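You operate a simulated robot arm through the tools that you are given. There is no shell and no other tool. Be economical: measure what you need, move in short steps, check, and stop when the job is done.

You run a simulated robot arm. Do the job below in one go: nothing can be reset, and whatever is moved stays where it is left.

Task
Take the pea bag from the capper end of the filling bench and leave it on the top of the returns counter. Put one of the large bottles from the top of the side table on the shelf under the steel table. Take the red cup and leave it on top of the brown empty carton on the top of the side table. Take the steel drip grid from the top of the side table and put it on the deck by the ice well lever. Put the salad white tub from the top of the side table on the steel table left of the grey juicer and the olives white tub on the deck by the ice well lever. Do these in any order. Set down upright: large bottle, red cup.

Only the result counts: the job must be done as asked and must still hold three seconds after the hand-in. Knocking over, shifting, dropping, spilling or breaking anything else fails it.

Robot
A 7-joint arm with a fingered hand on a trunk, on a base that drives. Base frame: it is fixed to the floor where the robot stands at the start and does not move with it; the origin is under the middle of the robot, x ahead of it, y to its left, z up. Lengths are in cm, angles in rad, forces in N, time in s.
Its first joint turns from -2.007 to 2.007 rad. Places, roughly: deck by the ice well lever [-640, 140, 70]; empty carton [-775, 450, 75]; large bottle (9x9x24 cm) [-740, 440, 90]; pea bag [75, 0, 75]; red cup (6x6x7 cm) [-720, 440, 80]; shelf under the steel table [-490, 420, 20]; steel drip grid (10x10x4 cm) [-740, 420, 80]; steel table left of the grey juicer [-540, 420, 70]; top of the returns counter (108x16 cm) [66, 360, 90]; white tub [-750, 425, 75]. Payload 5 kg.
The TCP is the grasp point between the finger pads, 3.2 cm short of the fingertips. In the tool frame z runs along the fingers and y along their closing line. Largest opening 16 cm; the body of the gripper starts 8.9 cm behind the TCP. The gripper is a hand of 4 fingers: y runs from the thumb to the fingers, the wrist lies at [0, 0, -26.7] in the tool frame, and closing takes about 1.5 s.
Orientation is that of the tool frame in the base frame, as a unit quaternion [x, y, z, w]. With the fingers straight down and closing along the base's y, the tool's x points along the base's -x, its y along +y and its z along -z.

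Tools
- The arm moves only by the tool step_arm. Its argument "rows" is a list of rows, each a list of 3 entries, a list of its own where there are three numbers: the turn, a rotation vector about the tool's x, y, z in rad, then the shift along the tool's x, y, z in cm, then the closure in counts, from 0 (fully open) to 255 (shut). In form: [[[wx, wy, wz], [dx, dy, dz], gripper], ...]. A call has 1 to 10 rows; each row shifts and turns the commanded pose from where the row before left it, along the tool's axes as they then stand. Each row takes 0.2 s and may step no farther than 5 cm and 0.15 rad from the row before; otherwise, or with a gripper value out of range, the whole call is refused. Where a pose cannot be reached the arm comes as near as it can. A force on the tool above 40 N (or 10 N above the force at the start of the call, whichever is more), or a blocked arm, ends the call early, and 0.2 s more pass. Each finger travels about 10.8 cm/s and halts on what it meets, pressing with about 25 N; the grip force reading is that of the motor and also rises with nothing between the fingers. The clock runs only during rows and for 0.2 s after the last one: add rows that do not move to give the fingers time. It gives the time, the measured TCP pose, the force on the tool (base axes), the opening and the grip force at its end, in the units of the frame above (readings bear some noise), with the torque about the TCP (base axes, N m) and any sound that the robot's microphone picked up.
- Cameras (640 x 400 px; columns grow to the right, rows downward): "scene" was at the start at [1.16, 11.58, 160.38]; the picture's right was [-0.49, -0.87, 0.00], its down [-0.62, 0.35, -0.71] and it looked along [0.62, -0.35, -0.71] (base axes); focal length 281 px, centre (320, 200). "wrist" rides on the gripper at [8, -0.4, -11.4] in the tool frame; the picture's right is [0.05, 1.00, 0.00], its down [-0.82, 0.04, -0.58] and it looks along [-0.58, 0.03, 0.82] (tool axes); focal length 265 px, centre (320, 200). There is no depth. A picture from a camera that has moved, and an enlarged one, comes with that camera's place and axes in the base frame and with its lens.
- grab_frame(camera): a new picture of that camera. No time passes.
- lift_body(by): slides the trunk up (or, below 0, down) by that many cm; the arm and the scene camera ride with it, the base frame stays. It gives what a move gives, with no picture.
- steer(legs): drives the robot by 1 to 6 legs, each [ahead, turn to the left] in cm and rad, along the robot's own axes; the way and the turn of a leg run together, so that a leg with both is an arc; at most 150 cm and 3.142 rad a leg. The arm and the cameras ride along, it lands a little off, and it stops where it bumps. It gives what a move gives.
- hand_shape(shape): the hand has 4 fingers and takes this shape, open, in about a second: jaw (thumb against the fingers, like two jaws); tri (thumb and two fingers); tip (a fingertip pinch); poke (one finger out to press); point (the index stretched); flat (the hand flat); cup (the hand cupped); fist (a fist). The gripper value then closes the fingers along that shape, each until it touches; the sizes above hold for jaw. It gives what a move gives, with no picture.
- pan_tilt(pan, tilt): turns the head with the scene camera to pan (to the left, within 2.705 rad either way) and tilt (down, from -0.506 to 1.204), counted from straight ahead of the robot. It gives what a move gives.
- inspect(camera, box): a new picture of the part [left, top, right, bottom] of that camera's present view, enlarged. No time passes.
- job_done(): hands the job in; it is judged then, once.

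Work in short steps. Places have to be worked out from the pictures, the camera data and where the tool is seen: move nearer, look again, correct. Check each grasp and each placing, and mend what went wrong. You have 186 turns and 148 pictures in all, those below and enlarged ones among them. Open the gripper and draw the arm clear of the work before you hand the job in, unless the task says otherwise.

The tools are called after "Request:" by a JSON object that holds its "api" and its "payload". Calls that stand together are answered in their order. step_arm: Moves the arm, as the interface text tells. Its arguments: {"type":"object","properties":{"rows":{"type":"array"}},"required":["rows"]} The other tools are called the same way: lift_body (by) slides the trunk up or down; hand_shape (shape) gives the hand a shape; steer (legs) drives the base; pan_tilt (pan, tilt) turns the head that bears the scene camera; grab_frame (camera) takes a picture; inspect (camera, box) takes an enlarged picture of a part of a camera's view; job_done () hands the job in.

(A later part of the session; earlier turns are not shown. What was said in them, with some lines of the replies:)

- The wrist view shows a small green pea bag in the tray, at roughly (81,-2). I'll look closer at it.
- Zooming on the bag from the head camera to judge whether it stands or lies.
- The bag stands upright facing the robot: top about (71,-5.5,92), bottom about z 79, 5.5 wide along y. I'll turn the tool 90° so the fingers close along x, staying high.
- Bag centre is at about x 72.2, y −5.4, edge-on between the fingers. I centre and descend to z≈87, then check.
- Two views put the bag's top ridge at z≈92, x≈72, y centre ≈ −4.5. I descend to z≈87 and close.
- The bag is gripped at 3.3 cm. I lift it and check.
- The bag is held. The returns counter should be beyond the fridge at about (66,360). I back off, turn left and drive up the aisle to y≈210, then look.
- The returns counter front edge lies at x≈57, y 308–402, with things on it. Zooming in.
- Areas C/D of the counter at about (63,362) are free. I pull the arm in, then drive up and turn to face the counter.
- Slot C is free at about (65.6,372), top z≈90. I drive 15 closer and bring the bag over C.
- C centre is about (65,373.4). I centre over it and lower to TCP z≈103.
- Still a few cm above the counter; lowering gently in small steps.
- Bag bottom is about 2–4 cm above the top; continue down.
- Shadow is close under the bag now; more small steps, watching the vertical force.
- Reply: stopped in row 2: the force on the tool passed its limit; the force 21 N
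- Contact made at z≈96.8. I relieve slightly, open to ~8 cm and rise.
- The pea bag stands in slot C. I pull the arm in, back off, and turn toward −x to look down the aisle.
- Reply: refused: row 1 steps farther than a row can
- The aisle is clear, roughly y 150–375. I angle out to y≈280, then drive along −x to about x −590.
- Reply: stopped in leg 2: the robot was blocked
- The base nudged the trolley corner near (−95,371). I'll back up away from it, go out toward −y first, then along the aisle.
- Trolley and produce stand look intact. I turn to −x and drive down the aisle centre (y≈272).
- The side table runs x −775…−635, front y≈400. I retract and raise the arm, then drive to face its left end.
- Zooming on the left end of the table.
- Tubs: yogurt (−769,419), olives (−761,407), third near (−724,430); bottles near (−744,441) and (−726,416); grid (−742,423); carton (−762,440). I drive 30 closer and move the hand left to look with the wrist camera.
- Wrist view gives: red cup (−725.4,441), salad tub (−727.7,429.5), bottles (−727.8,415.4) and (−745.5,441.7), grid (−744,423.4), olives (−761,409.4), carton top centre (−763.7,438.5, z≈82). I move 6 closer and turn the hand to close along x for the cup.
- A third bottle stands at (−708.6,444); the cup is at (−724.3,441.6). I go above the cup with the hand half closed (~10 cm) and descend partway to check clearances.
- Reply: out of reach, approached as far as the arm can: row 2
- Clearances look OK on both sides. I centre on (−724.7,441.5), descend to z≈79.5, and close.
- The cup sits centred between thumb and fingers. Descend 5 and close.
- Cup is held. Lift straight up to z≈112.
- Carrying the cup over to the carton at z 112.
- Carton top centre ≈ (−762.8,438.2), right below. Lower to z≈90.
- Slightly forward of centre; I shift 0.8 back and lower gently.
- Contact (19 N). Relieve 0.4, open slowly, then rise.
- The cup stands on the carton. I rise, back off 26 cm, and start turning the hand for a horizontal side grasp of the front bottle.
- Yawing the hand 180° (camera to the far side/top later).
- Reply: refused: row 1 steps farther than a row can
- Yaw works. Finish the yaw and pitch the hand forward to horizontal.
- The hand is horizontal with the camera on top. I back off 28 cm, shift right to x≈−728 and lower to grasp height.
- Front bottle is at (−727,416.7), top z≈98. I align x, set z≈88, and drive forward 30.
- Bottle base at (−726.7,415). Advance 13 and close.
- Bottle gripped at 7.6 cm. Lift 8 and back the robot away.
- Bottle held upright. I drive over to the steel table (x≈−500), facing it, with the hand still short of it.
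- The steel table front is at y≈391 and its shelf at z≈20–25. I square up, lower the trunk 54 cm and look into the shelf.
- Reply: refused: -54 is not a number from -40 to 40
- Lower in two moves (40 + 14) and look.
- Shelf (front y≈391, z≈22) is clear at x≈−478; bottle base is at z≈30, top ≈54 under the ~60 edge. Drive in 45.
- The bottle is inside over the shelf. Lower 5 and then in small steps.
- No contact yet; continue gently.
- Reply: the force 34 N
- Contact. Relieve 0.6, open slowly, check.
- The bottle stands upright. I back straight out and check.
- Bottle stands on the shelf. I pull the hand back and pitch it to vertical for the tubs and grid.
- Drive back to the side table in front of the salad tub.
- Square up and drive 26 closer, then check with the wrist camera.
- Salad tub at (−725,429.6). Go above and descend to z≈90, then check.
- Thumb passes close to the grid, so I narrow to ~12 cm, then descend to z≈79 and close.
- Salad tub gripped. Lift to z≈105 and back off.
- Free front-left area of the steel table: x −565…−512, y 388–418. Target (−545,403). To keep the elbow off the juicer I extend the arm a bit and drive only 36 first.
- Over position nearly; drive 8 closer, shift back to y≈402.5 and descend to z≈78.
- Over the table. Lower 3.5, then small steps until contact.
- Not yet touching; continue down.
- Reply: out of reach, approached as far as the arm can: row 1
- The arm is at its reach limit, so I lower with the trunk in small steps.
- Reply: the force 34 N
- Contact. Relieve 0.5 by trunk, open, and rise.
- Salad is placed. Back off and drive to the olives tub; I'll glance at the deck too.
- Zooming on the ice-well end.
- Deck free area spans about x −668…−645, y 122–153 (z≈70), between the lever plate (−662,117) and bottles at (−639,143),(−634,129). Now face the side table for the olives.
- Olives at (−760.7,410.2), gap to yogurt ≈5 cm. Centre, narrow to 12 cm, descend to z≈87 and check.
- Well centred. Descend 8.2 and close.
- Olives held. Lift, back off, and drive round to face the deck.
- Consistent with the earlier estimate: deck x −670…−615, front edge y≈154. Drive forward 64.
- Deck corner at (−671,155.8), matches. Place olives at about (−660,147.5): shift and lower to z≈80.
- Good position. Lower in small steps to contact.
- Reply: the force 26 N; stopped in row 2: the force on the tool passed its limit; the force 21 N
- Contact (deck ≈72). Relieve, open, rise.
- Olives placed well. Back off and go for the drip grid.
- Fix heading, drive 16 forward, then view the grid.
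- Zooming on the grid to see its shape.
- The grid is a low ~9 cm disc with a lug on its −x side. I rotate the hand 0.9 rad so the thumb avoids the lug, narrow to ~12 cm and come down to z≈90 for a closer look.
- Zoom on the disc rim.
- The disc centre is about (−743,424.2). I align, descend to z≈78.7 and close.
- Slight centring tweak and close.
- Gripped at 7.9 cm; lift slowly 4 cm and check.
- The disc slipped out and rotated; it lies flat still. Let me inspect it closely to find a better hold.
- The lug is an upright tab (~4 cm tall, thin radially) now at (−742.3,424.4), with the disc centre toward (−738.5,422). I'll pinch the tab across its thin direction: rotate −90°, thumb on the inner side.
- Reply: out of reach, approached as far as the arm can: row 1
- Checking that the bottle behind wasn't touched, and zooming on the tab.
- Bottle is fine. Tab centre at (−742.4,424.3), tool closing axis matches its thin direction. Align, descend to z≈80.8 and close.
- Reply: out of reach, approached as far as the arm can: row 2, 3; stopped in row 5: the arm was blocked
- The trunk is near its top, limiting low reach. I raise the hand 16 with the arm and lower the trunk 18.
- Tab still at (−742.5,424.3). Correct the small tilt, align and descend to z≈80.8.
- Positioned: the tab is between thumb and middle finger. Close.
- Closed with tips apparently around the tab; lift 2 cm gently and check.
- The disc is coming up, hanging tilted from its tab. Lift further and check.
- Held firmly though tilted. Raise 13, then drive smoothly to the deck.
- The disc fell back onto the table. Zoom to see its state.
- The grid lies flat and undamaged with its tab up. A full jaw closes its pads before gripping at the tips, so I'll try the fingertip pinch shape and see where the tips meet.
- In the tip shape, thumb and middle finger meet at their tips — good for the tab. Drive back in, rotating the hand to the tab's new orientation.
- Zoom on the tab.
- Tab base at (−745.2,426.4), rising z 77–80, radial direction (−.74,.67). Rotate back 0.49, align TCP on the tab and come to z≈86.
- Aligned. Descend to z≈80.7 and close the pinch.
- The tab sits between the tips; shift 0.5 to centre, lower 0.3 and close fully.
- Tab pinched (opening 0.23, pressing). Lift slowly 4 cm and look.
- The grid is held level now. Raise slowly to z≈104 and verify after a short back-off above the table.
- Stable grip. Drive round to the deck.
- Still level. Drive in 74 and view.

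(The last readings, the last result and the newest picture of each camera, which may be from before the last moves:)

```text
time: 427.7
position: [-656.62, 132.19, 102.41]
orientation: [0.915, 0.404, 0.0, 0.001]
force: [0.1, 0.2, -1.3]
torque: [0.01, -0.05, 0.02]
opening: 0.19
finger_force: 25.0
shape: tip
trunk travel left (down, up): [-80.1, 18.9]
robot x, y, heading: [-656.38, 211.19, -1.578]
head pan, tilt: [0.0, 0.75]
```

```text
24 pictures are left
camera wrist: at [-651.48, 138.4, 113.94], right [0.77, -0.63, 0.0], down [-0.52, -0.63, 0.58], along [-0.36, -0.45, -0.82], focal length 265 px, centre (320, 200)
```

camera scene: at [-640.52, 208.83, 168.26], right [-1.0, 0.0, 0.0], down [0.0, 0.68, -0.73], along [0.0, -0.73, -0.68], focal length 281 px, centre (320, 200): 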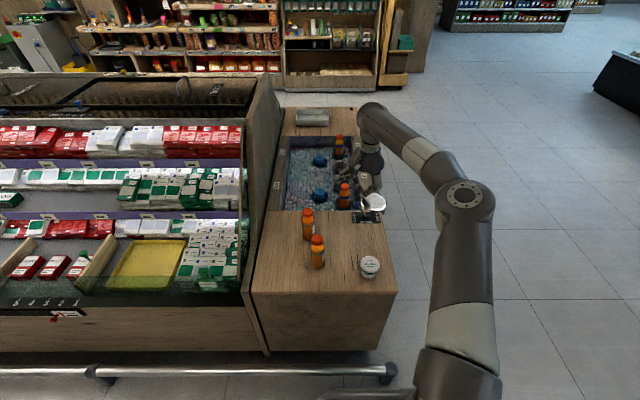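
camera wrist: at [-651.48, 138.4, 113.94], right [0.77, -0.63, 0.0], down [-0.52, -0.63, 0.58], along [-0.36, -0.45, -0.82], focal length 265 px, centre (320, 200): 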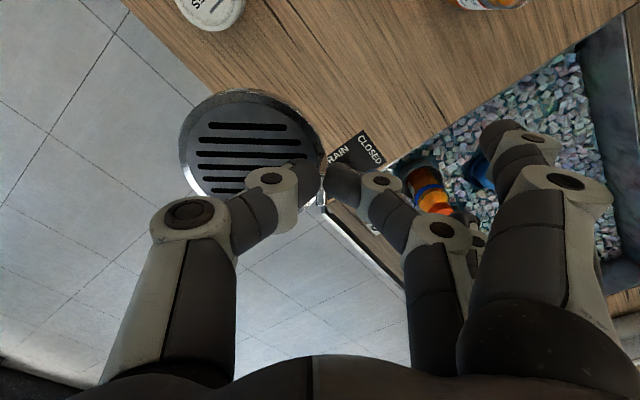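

Lever plate edge at y≈122, olives lower edge ≈142. Shift to put the disc centre at about (−658,134) and descend to z≈82.

Request:
{"api": "step_arm", "payload": {"rows": [[[0, 0, 0], [0.3, 1.8, 0], 255], [[0, 0, 0], [0, 0, 3], 255], [[0, 0, 0], [0, 0, 3], 255], [[0, 0, 0], [0, 0, 3], 255], [[0, 0, 0], [0, 0, 3], 255], [[0, 0, 0], [0, 0, 3], 255], [[0, 0, 0], [0, 0, 3], 255], [[0, 0, 0], [0, 0, 2], 255]]}}

Request:
{"api": "grab_frame", "payload": {"camera": "wrist"}}

Request:
{"api": "inspect", "payload": {"camera": "scene", "box": [290, 170, 420, 300]}}

```text
time: 429.5
position: [-655.06, 131.3, 82.55]
orientation: [0.915, 0.404, -0.001, 0.001]
force: [-1.0, -0.2, -2.2]
torque: [-0.03, -0.01, 0.01]
opening: 0.21
finger_force: 25.1
shape: tip
trunk travel left (down, up): [-80.1, 18.9]
robot x, y, heading: [-656.01, 211.49, -1.573]
head pan, tilt: [0.0, 0.75]
```

```text
23 pictures are left
camera wrist: at [-649.93, 137.48, 93.99], right [0.77, -0.63, 0.0], down [-0.52, -0.63, 0.58], along [-0.37, -0.45, -0.82], focal length 265 px, centre (320, 200)
```

wrist: 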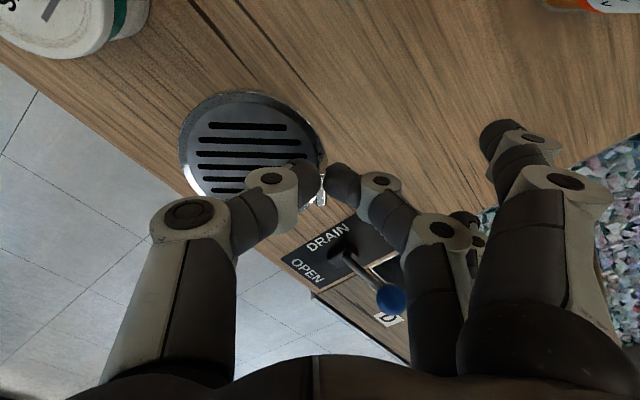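

```text
3.08 times, centred on (355, 235) of scene
camera zoom: at [-640.52, 208.85, 168.26], right [-1.0, 0.0, 0.0], down [0.0, 0.68, -0.73], along [0.0, -0.73, -0.68], focal length 865 px, centre (212, 92)
```

zoom: 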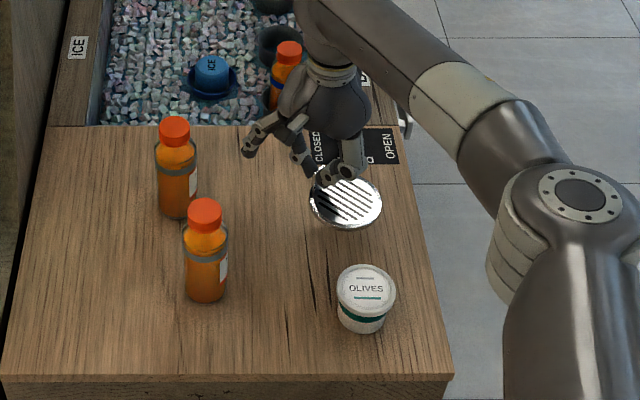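

Good spot. Lower gently to contact.

Request:
{"api": "step_arm", "payload": {"rows": [[[0, 0, 0], [0, 0, 1.5], 255], [[0, 0, 0], [0, 0, 1.5], 255], [[0, 0, 0], [0, 0, 0.7], 255]]}}

Request:
{"api": "step_arm", "payload": {"rows": [[[0, 0, 0], [0, 0, 0.4], 255], [[0, 0, 0], [0, 0, 0.4], 255]]}}

Request:
{"api": "step_arm", "payload": {"rows": [[[0, 0, 0], [0, 0, 0.4], 255], [[0, 0, 0], [0, 0, 0.3], 255]]}}

```text
time: 430.3
position: [-654.96, 131.21, 78.9]
orientation: [0.915, 0.404, 0.0, 0.002]
force: [0.5, -0.5, -1.1]
torque: [-0.07, -0.05, 0.02]
opening: 0.18
finger_force: 24.4
shape: tip
trunk travel left (down, up): [-80.1, 18.9]
robot x, y, heading: [-656.1, 211.74, -1.577]
head pan, tilt: [0.0, 0.75]
```

```text
time: 430.9
position: [-655.08, 131.36, 78.09]
orientation: [0.915, 0.404, -0.001, 0.001]
force: [-0.1, 0.0, -1.6]
torque: [0.0, -0.05, 0.03]
opening: 0.17
finger_force: 24.7
shape: tip
trunk travel left (down, up): [-80.1, 18.9]
robot x, y, heading: [-656.25, 211.44, -1.574]
head pan, tilt: [0.0, 0.75]
```

```text
time: 431.5
position: [-655.16, 131.54, 77.74]
orientation: [0.915, 0.404, -0.001, 0.002]
force: [0.0, 1.3, -1.3]
torque: [-0.04, -0.08, -0.01]
opening: 0.18
finger_force: 25.1
shape: tip
out of reach, approached as far as the arm can: row 1
trunk travel left (down, up): [-80.1, 18.9]
robot x, y, heading: [-656.49, 211.42, -1.574]
head pan, tilt: [0.0, 0.75]
```

Arm at its low limit; finish with the trunk in small steps.

Request:
{"api": "lift_body", "payload": {"by": -0.4}}

Request:
{"api": "lift_body", "payload": {"by": -0.3}}

```text
time: 432.0
position: [-655.05, 131.53, 77.4]
orientation: [0.915, 0.403, 0.001, 0.002]
force: [0.3, 0.2, -0.7]
torque: [-0.03, 0.0, 0.0]
opening: 0.17
finger_force: 24.7
shape: tip
trunk travel left (down, up): [-79.7, 19.3]
robot x, y, heading: [-655.88, 211.08, -1.573]
head pan, tilt: [0.0, 0.75]
```

```text
time: 432.5
position: [-655.05, 131.45, 77.16]
orientation: [0.915, 0.404, -0.001, 0.003]
force: [0.1, 0.2, 8.8]
torque: [-0.05, -0.04, 0.02]
opening: 0.22
finger_force: 25.1
shape: tip
trunk travel left (down, up): [-79.4, 19.6]
robot x, y, heading: [-656.45, 211.29, -1.573]
head pan, tilt: [0.0, 0.75]
```

Contact. Open the pinch a few cm and raise.

Request:
{"api": "step_arm", "payload": {"rows": [[[0, 0, 0], [0, 0, 0], 245], [[0, 0, 0], [0, 0, 0], 230], [[0, 0, 0], [0, 0, 0], 210], [[0, 0, 0], [0, 0, 0], 190], [[0, 0, 0], [0, 0, 0], 190]]}}

Request:
{"api": "lift_body", "payload": {"by": 15}}

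Request:
{"api": "step_arm", "payload": {"rows": [[[0, 0, 0], [0, 0, -4], 190], [[0, 0, 0], [0, 0, -4], 190], [[0, 0, 0], [0, 0, -4], 190]]}}

Request:
{"api": "inspect", "payload": {"camera": "scene", "box": [280, 200, 430, 350]}}

Request:
{"api": "grab_frame", "payload": {"camera": "wrist"}}

```text
time: 433.7
position: [-655.02, 131.53, 77.08]
orientation: [0.915, 0.404, 0.0, 0.002]
force: [0.9, 0.6, 0.7]
torque: [-0.02, -0.01, 0.02]
opening: 4.01
finger_force: 0.0
shape: tip
trunk travel left (down, up): [-79.4, 19.6]
robot x, y, heading: [-656.02, 211.2, -1.574]
head pan, tilt: [0.0, 0.75]
```

```text
time: 435.5
position: [-655.16, 131.49, 92.06]
orientation: [0.915, 0.404, 0.0, 0.001]
force: [-0.9, -0.2, 0.8]
torque: [-0.01, 0.01, -0.01]
opening: 4.03
finger_force: 0.0
shape: tip
trunk travel left (down, up): [-94.4, 4.6]
robot x, y, heading: [-656.24, 211.53, -1.576]
head pan, tilt: [0.0, 0.75]
```

```text
time: 436.3
position: [-655.19, 131.6, 104.09]
orientation: [0.915, 0.403, -0.001, 0.001]
force: [-0.1, -0.5, 0.6]
torque: [-0.03, 0.0, 0.03]
opening: 4.05
finger_force: 0.0
shape: tip
trunk travel left (down, up): [-94.4, 4.6]
robot x, y, heading: [-656.47, 211.13, -1.573]
head pan, tilt: [0.0, 0.75]
```

```text
2.67 times, centred on (355, 275) of scene
camera zoom: at [-640.54, 209.01, 182.55], right [-1.0, 0.0, 0.0], down [0.0, 0.68, -0.73], along [0.0, -0.73, -0.68], focal length 750 px, centre (227, 0)
```

zoom: 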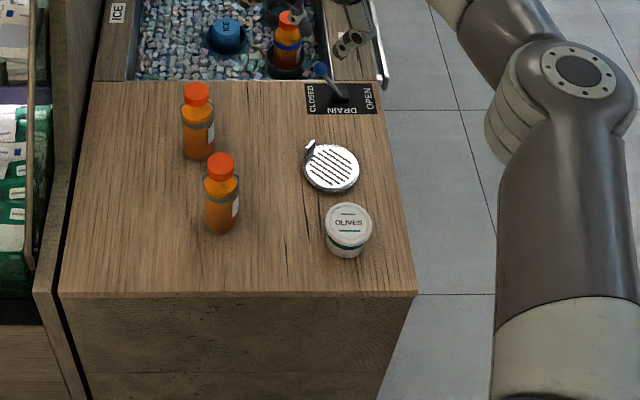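

```text
20 pictures are left
camera wrist: at [-650.01, 137.89, 115.6], right [0.77, -0.64, 0.0], down [-0.52, -0.63, 0.58], along [-0.37, -0.45, -0.82], focal length 265 px, centre (320, 200)
```

wrist: 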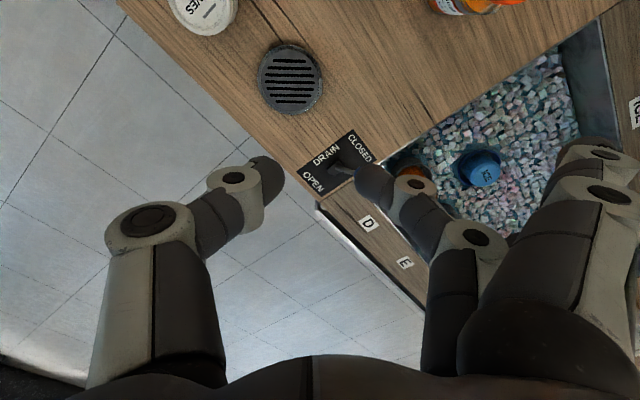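

Everything is in place and the lever is untouched. Back away and open the hand, then take one last look.

Request:
{"api": "steer", "payload": {"legs": [[-60, 0]]}}

Request:
{"api": "step_arm", "payload": {"rows": [[[0, 0, 0], [0, 0, 0], 100], [[0, 0, 0], [0, 0, 0], 0], [[0, 0, 0], [0, 0, 0], 0], [[0, 0, 0], [0, 0, 0], 0]]}}

Request:
{"api": "grab_frame", "payload": {"camera": "scene"}}

Request:
{"api": "pan_tilt", "payload": {"pan": -2.65, "tilt": 0.4}}

Request:
{"api": "grab_frame", "payload": {"camera": "scene"}}

Request:
{"api": "pan_tilt", "payload": {"pan": 2.5, "tilt": 0.4}}

Request:
{"api": "grab_frame", "payload": {"camera": "scene"}}

```text
time: 439.7
position: [-654.98, 192.91, 104.22]
orientation: [0.915, 0.403, 0.0, 0.002]
force: [0.4, 0.3, 0.7]
torque: [-0.02, 0.0, 0.02]
opening: 4.05
finger_force: 0.0
shape: tip
trunk travel left (down, up): [-94.4, 4.6]
robot x, y, heading: [-656.03, 272.43, -1.576]
head pan, tilt: [0.0, 0.75]
```

```text
time: 440.7
position: [-654.9, 192.88, 104.09]
orientation: [0.916, 0.402, 0.001, 0.002]
force: [0.0, -1.3, 0.0]
torque: [0.02, 0.01, 0.02]
opening: 15.95
finger_force: 0.2
shape: tip
trunk travel left (down, up): [-94.4, 4.6]
robot x, y, heading: [-656.14, 272.93, -1.572]
head pan, tilt: [0.0, 0.75]
```

```text
19 pictures are left
camera scene: at [-640.22, 270.12, 182.56], right [-1.0, 0.01, 0.0], down [0.0, 0.68, -0.73], along [0.0, -0.73, -0.68], focal length 281 px, centre (320, 200)
```

scene: 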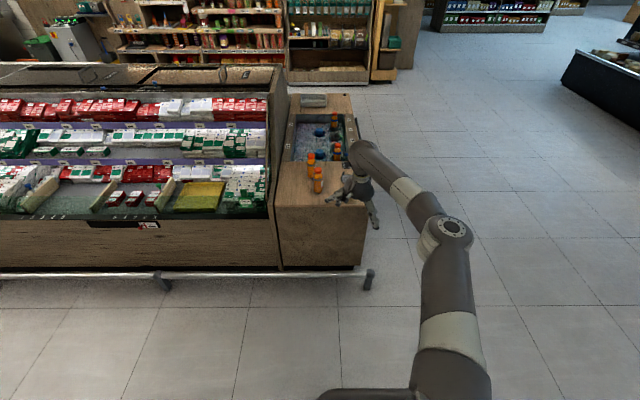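

```text
time: 443.1
position: [-655.05, 192.85, 104.11]
orientation: [0.916, 0.402, -0.001, 0.002]
force: [-0.4, 0.3, 0.6]
torque: [0.01, 0.0, 0.0]
opening: 15.98
finger_force: 0.1
shape: tip
trunk travel left (down, up): [-94.4, 4.6]
robot x, y, heading: [-656.06, 272.73, -1.57]
head pan, tilt: [-2.649, 0.4]
```

```text
18 pictures are left
camera scene: at [-644.5, 286.6, 185.67], right [0.88, 0.47, 0.0], down [0.18, -0.34, -0.92], along [-0.43, 0.81, -0.39], focal length 281 px, centre (320, 200)
```

scene: 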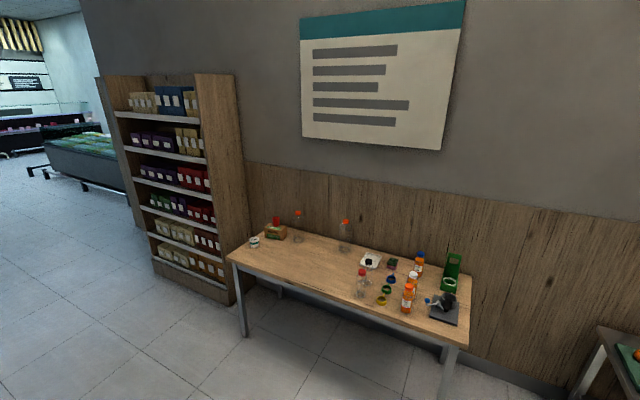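

```text
time: 447.1
position: [-655.1, 192.86, 104.18]
orientation: [0.915, 0.403, 0.0, 0.002]
force: [-0.5, 0.9, 0.1]
torque: [-0.02, -0.04, -0.05]
opening: 15.97
finger_force: 0.1
shape: tip
trunk travel left (down, up): [-94.4, 4.6]
robot x, y, heading: [-655.97, 272.48, -1.578]
head pan, tilt: [2.499, 0.4]
```

```text
17 pictures are left
camera scene: at [-634.57, 285.8, 185.67], right [0.8, -0.6, 0.0], down [-0.24, -0.31, -0.92], along [0.56, 0.73, -0.39], focal length 281 px, centre (320, 200)
```

scene: 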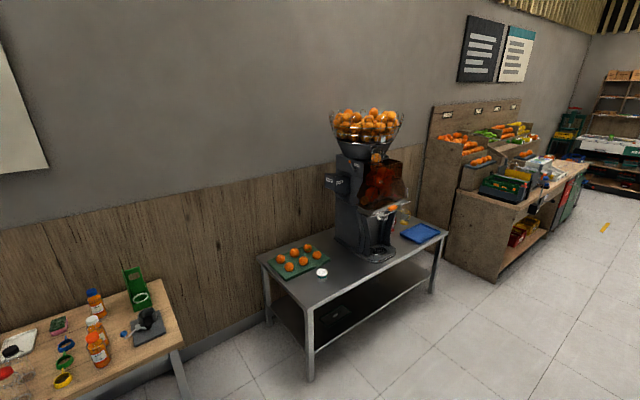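

All items are in their places and the arm is clear; handing in.

Request:
{"api": "job_done", "payload": {}}

```text
The job is handed in.
```

I handed in the job with all six items where you asked. I checked each one by camera after setting it down, and no judgement has come back yet.

- **Pea bag:** on the returns counter, standing in slot C.
- **Large bottle:** upright on the shelf under the steel table.
- **Red cup:** upright on the empty carton on the side table.
- **Drip grid and olives tub:** on the deck by the ice well lever. The lever looks unmoved, still at CLOSED.
- **Salad tub:** on the steel table left of the grey juicer.

Two things went wrong along the way:
- **Trolley:** the base bumped the trolley by the produce stand once while driving. It and its crate looked intact afterwards, but I could not measure whether it shifted slightly.
- **Drip grid:** it slipped from the grip twice, the second time falling back onto the side table. It landed flat with no visible damage, and a fingertip pinch on its tab then held.
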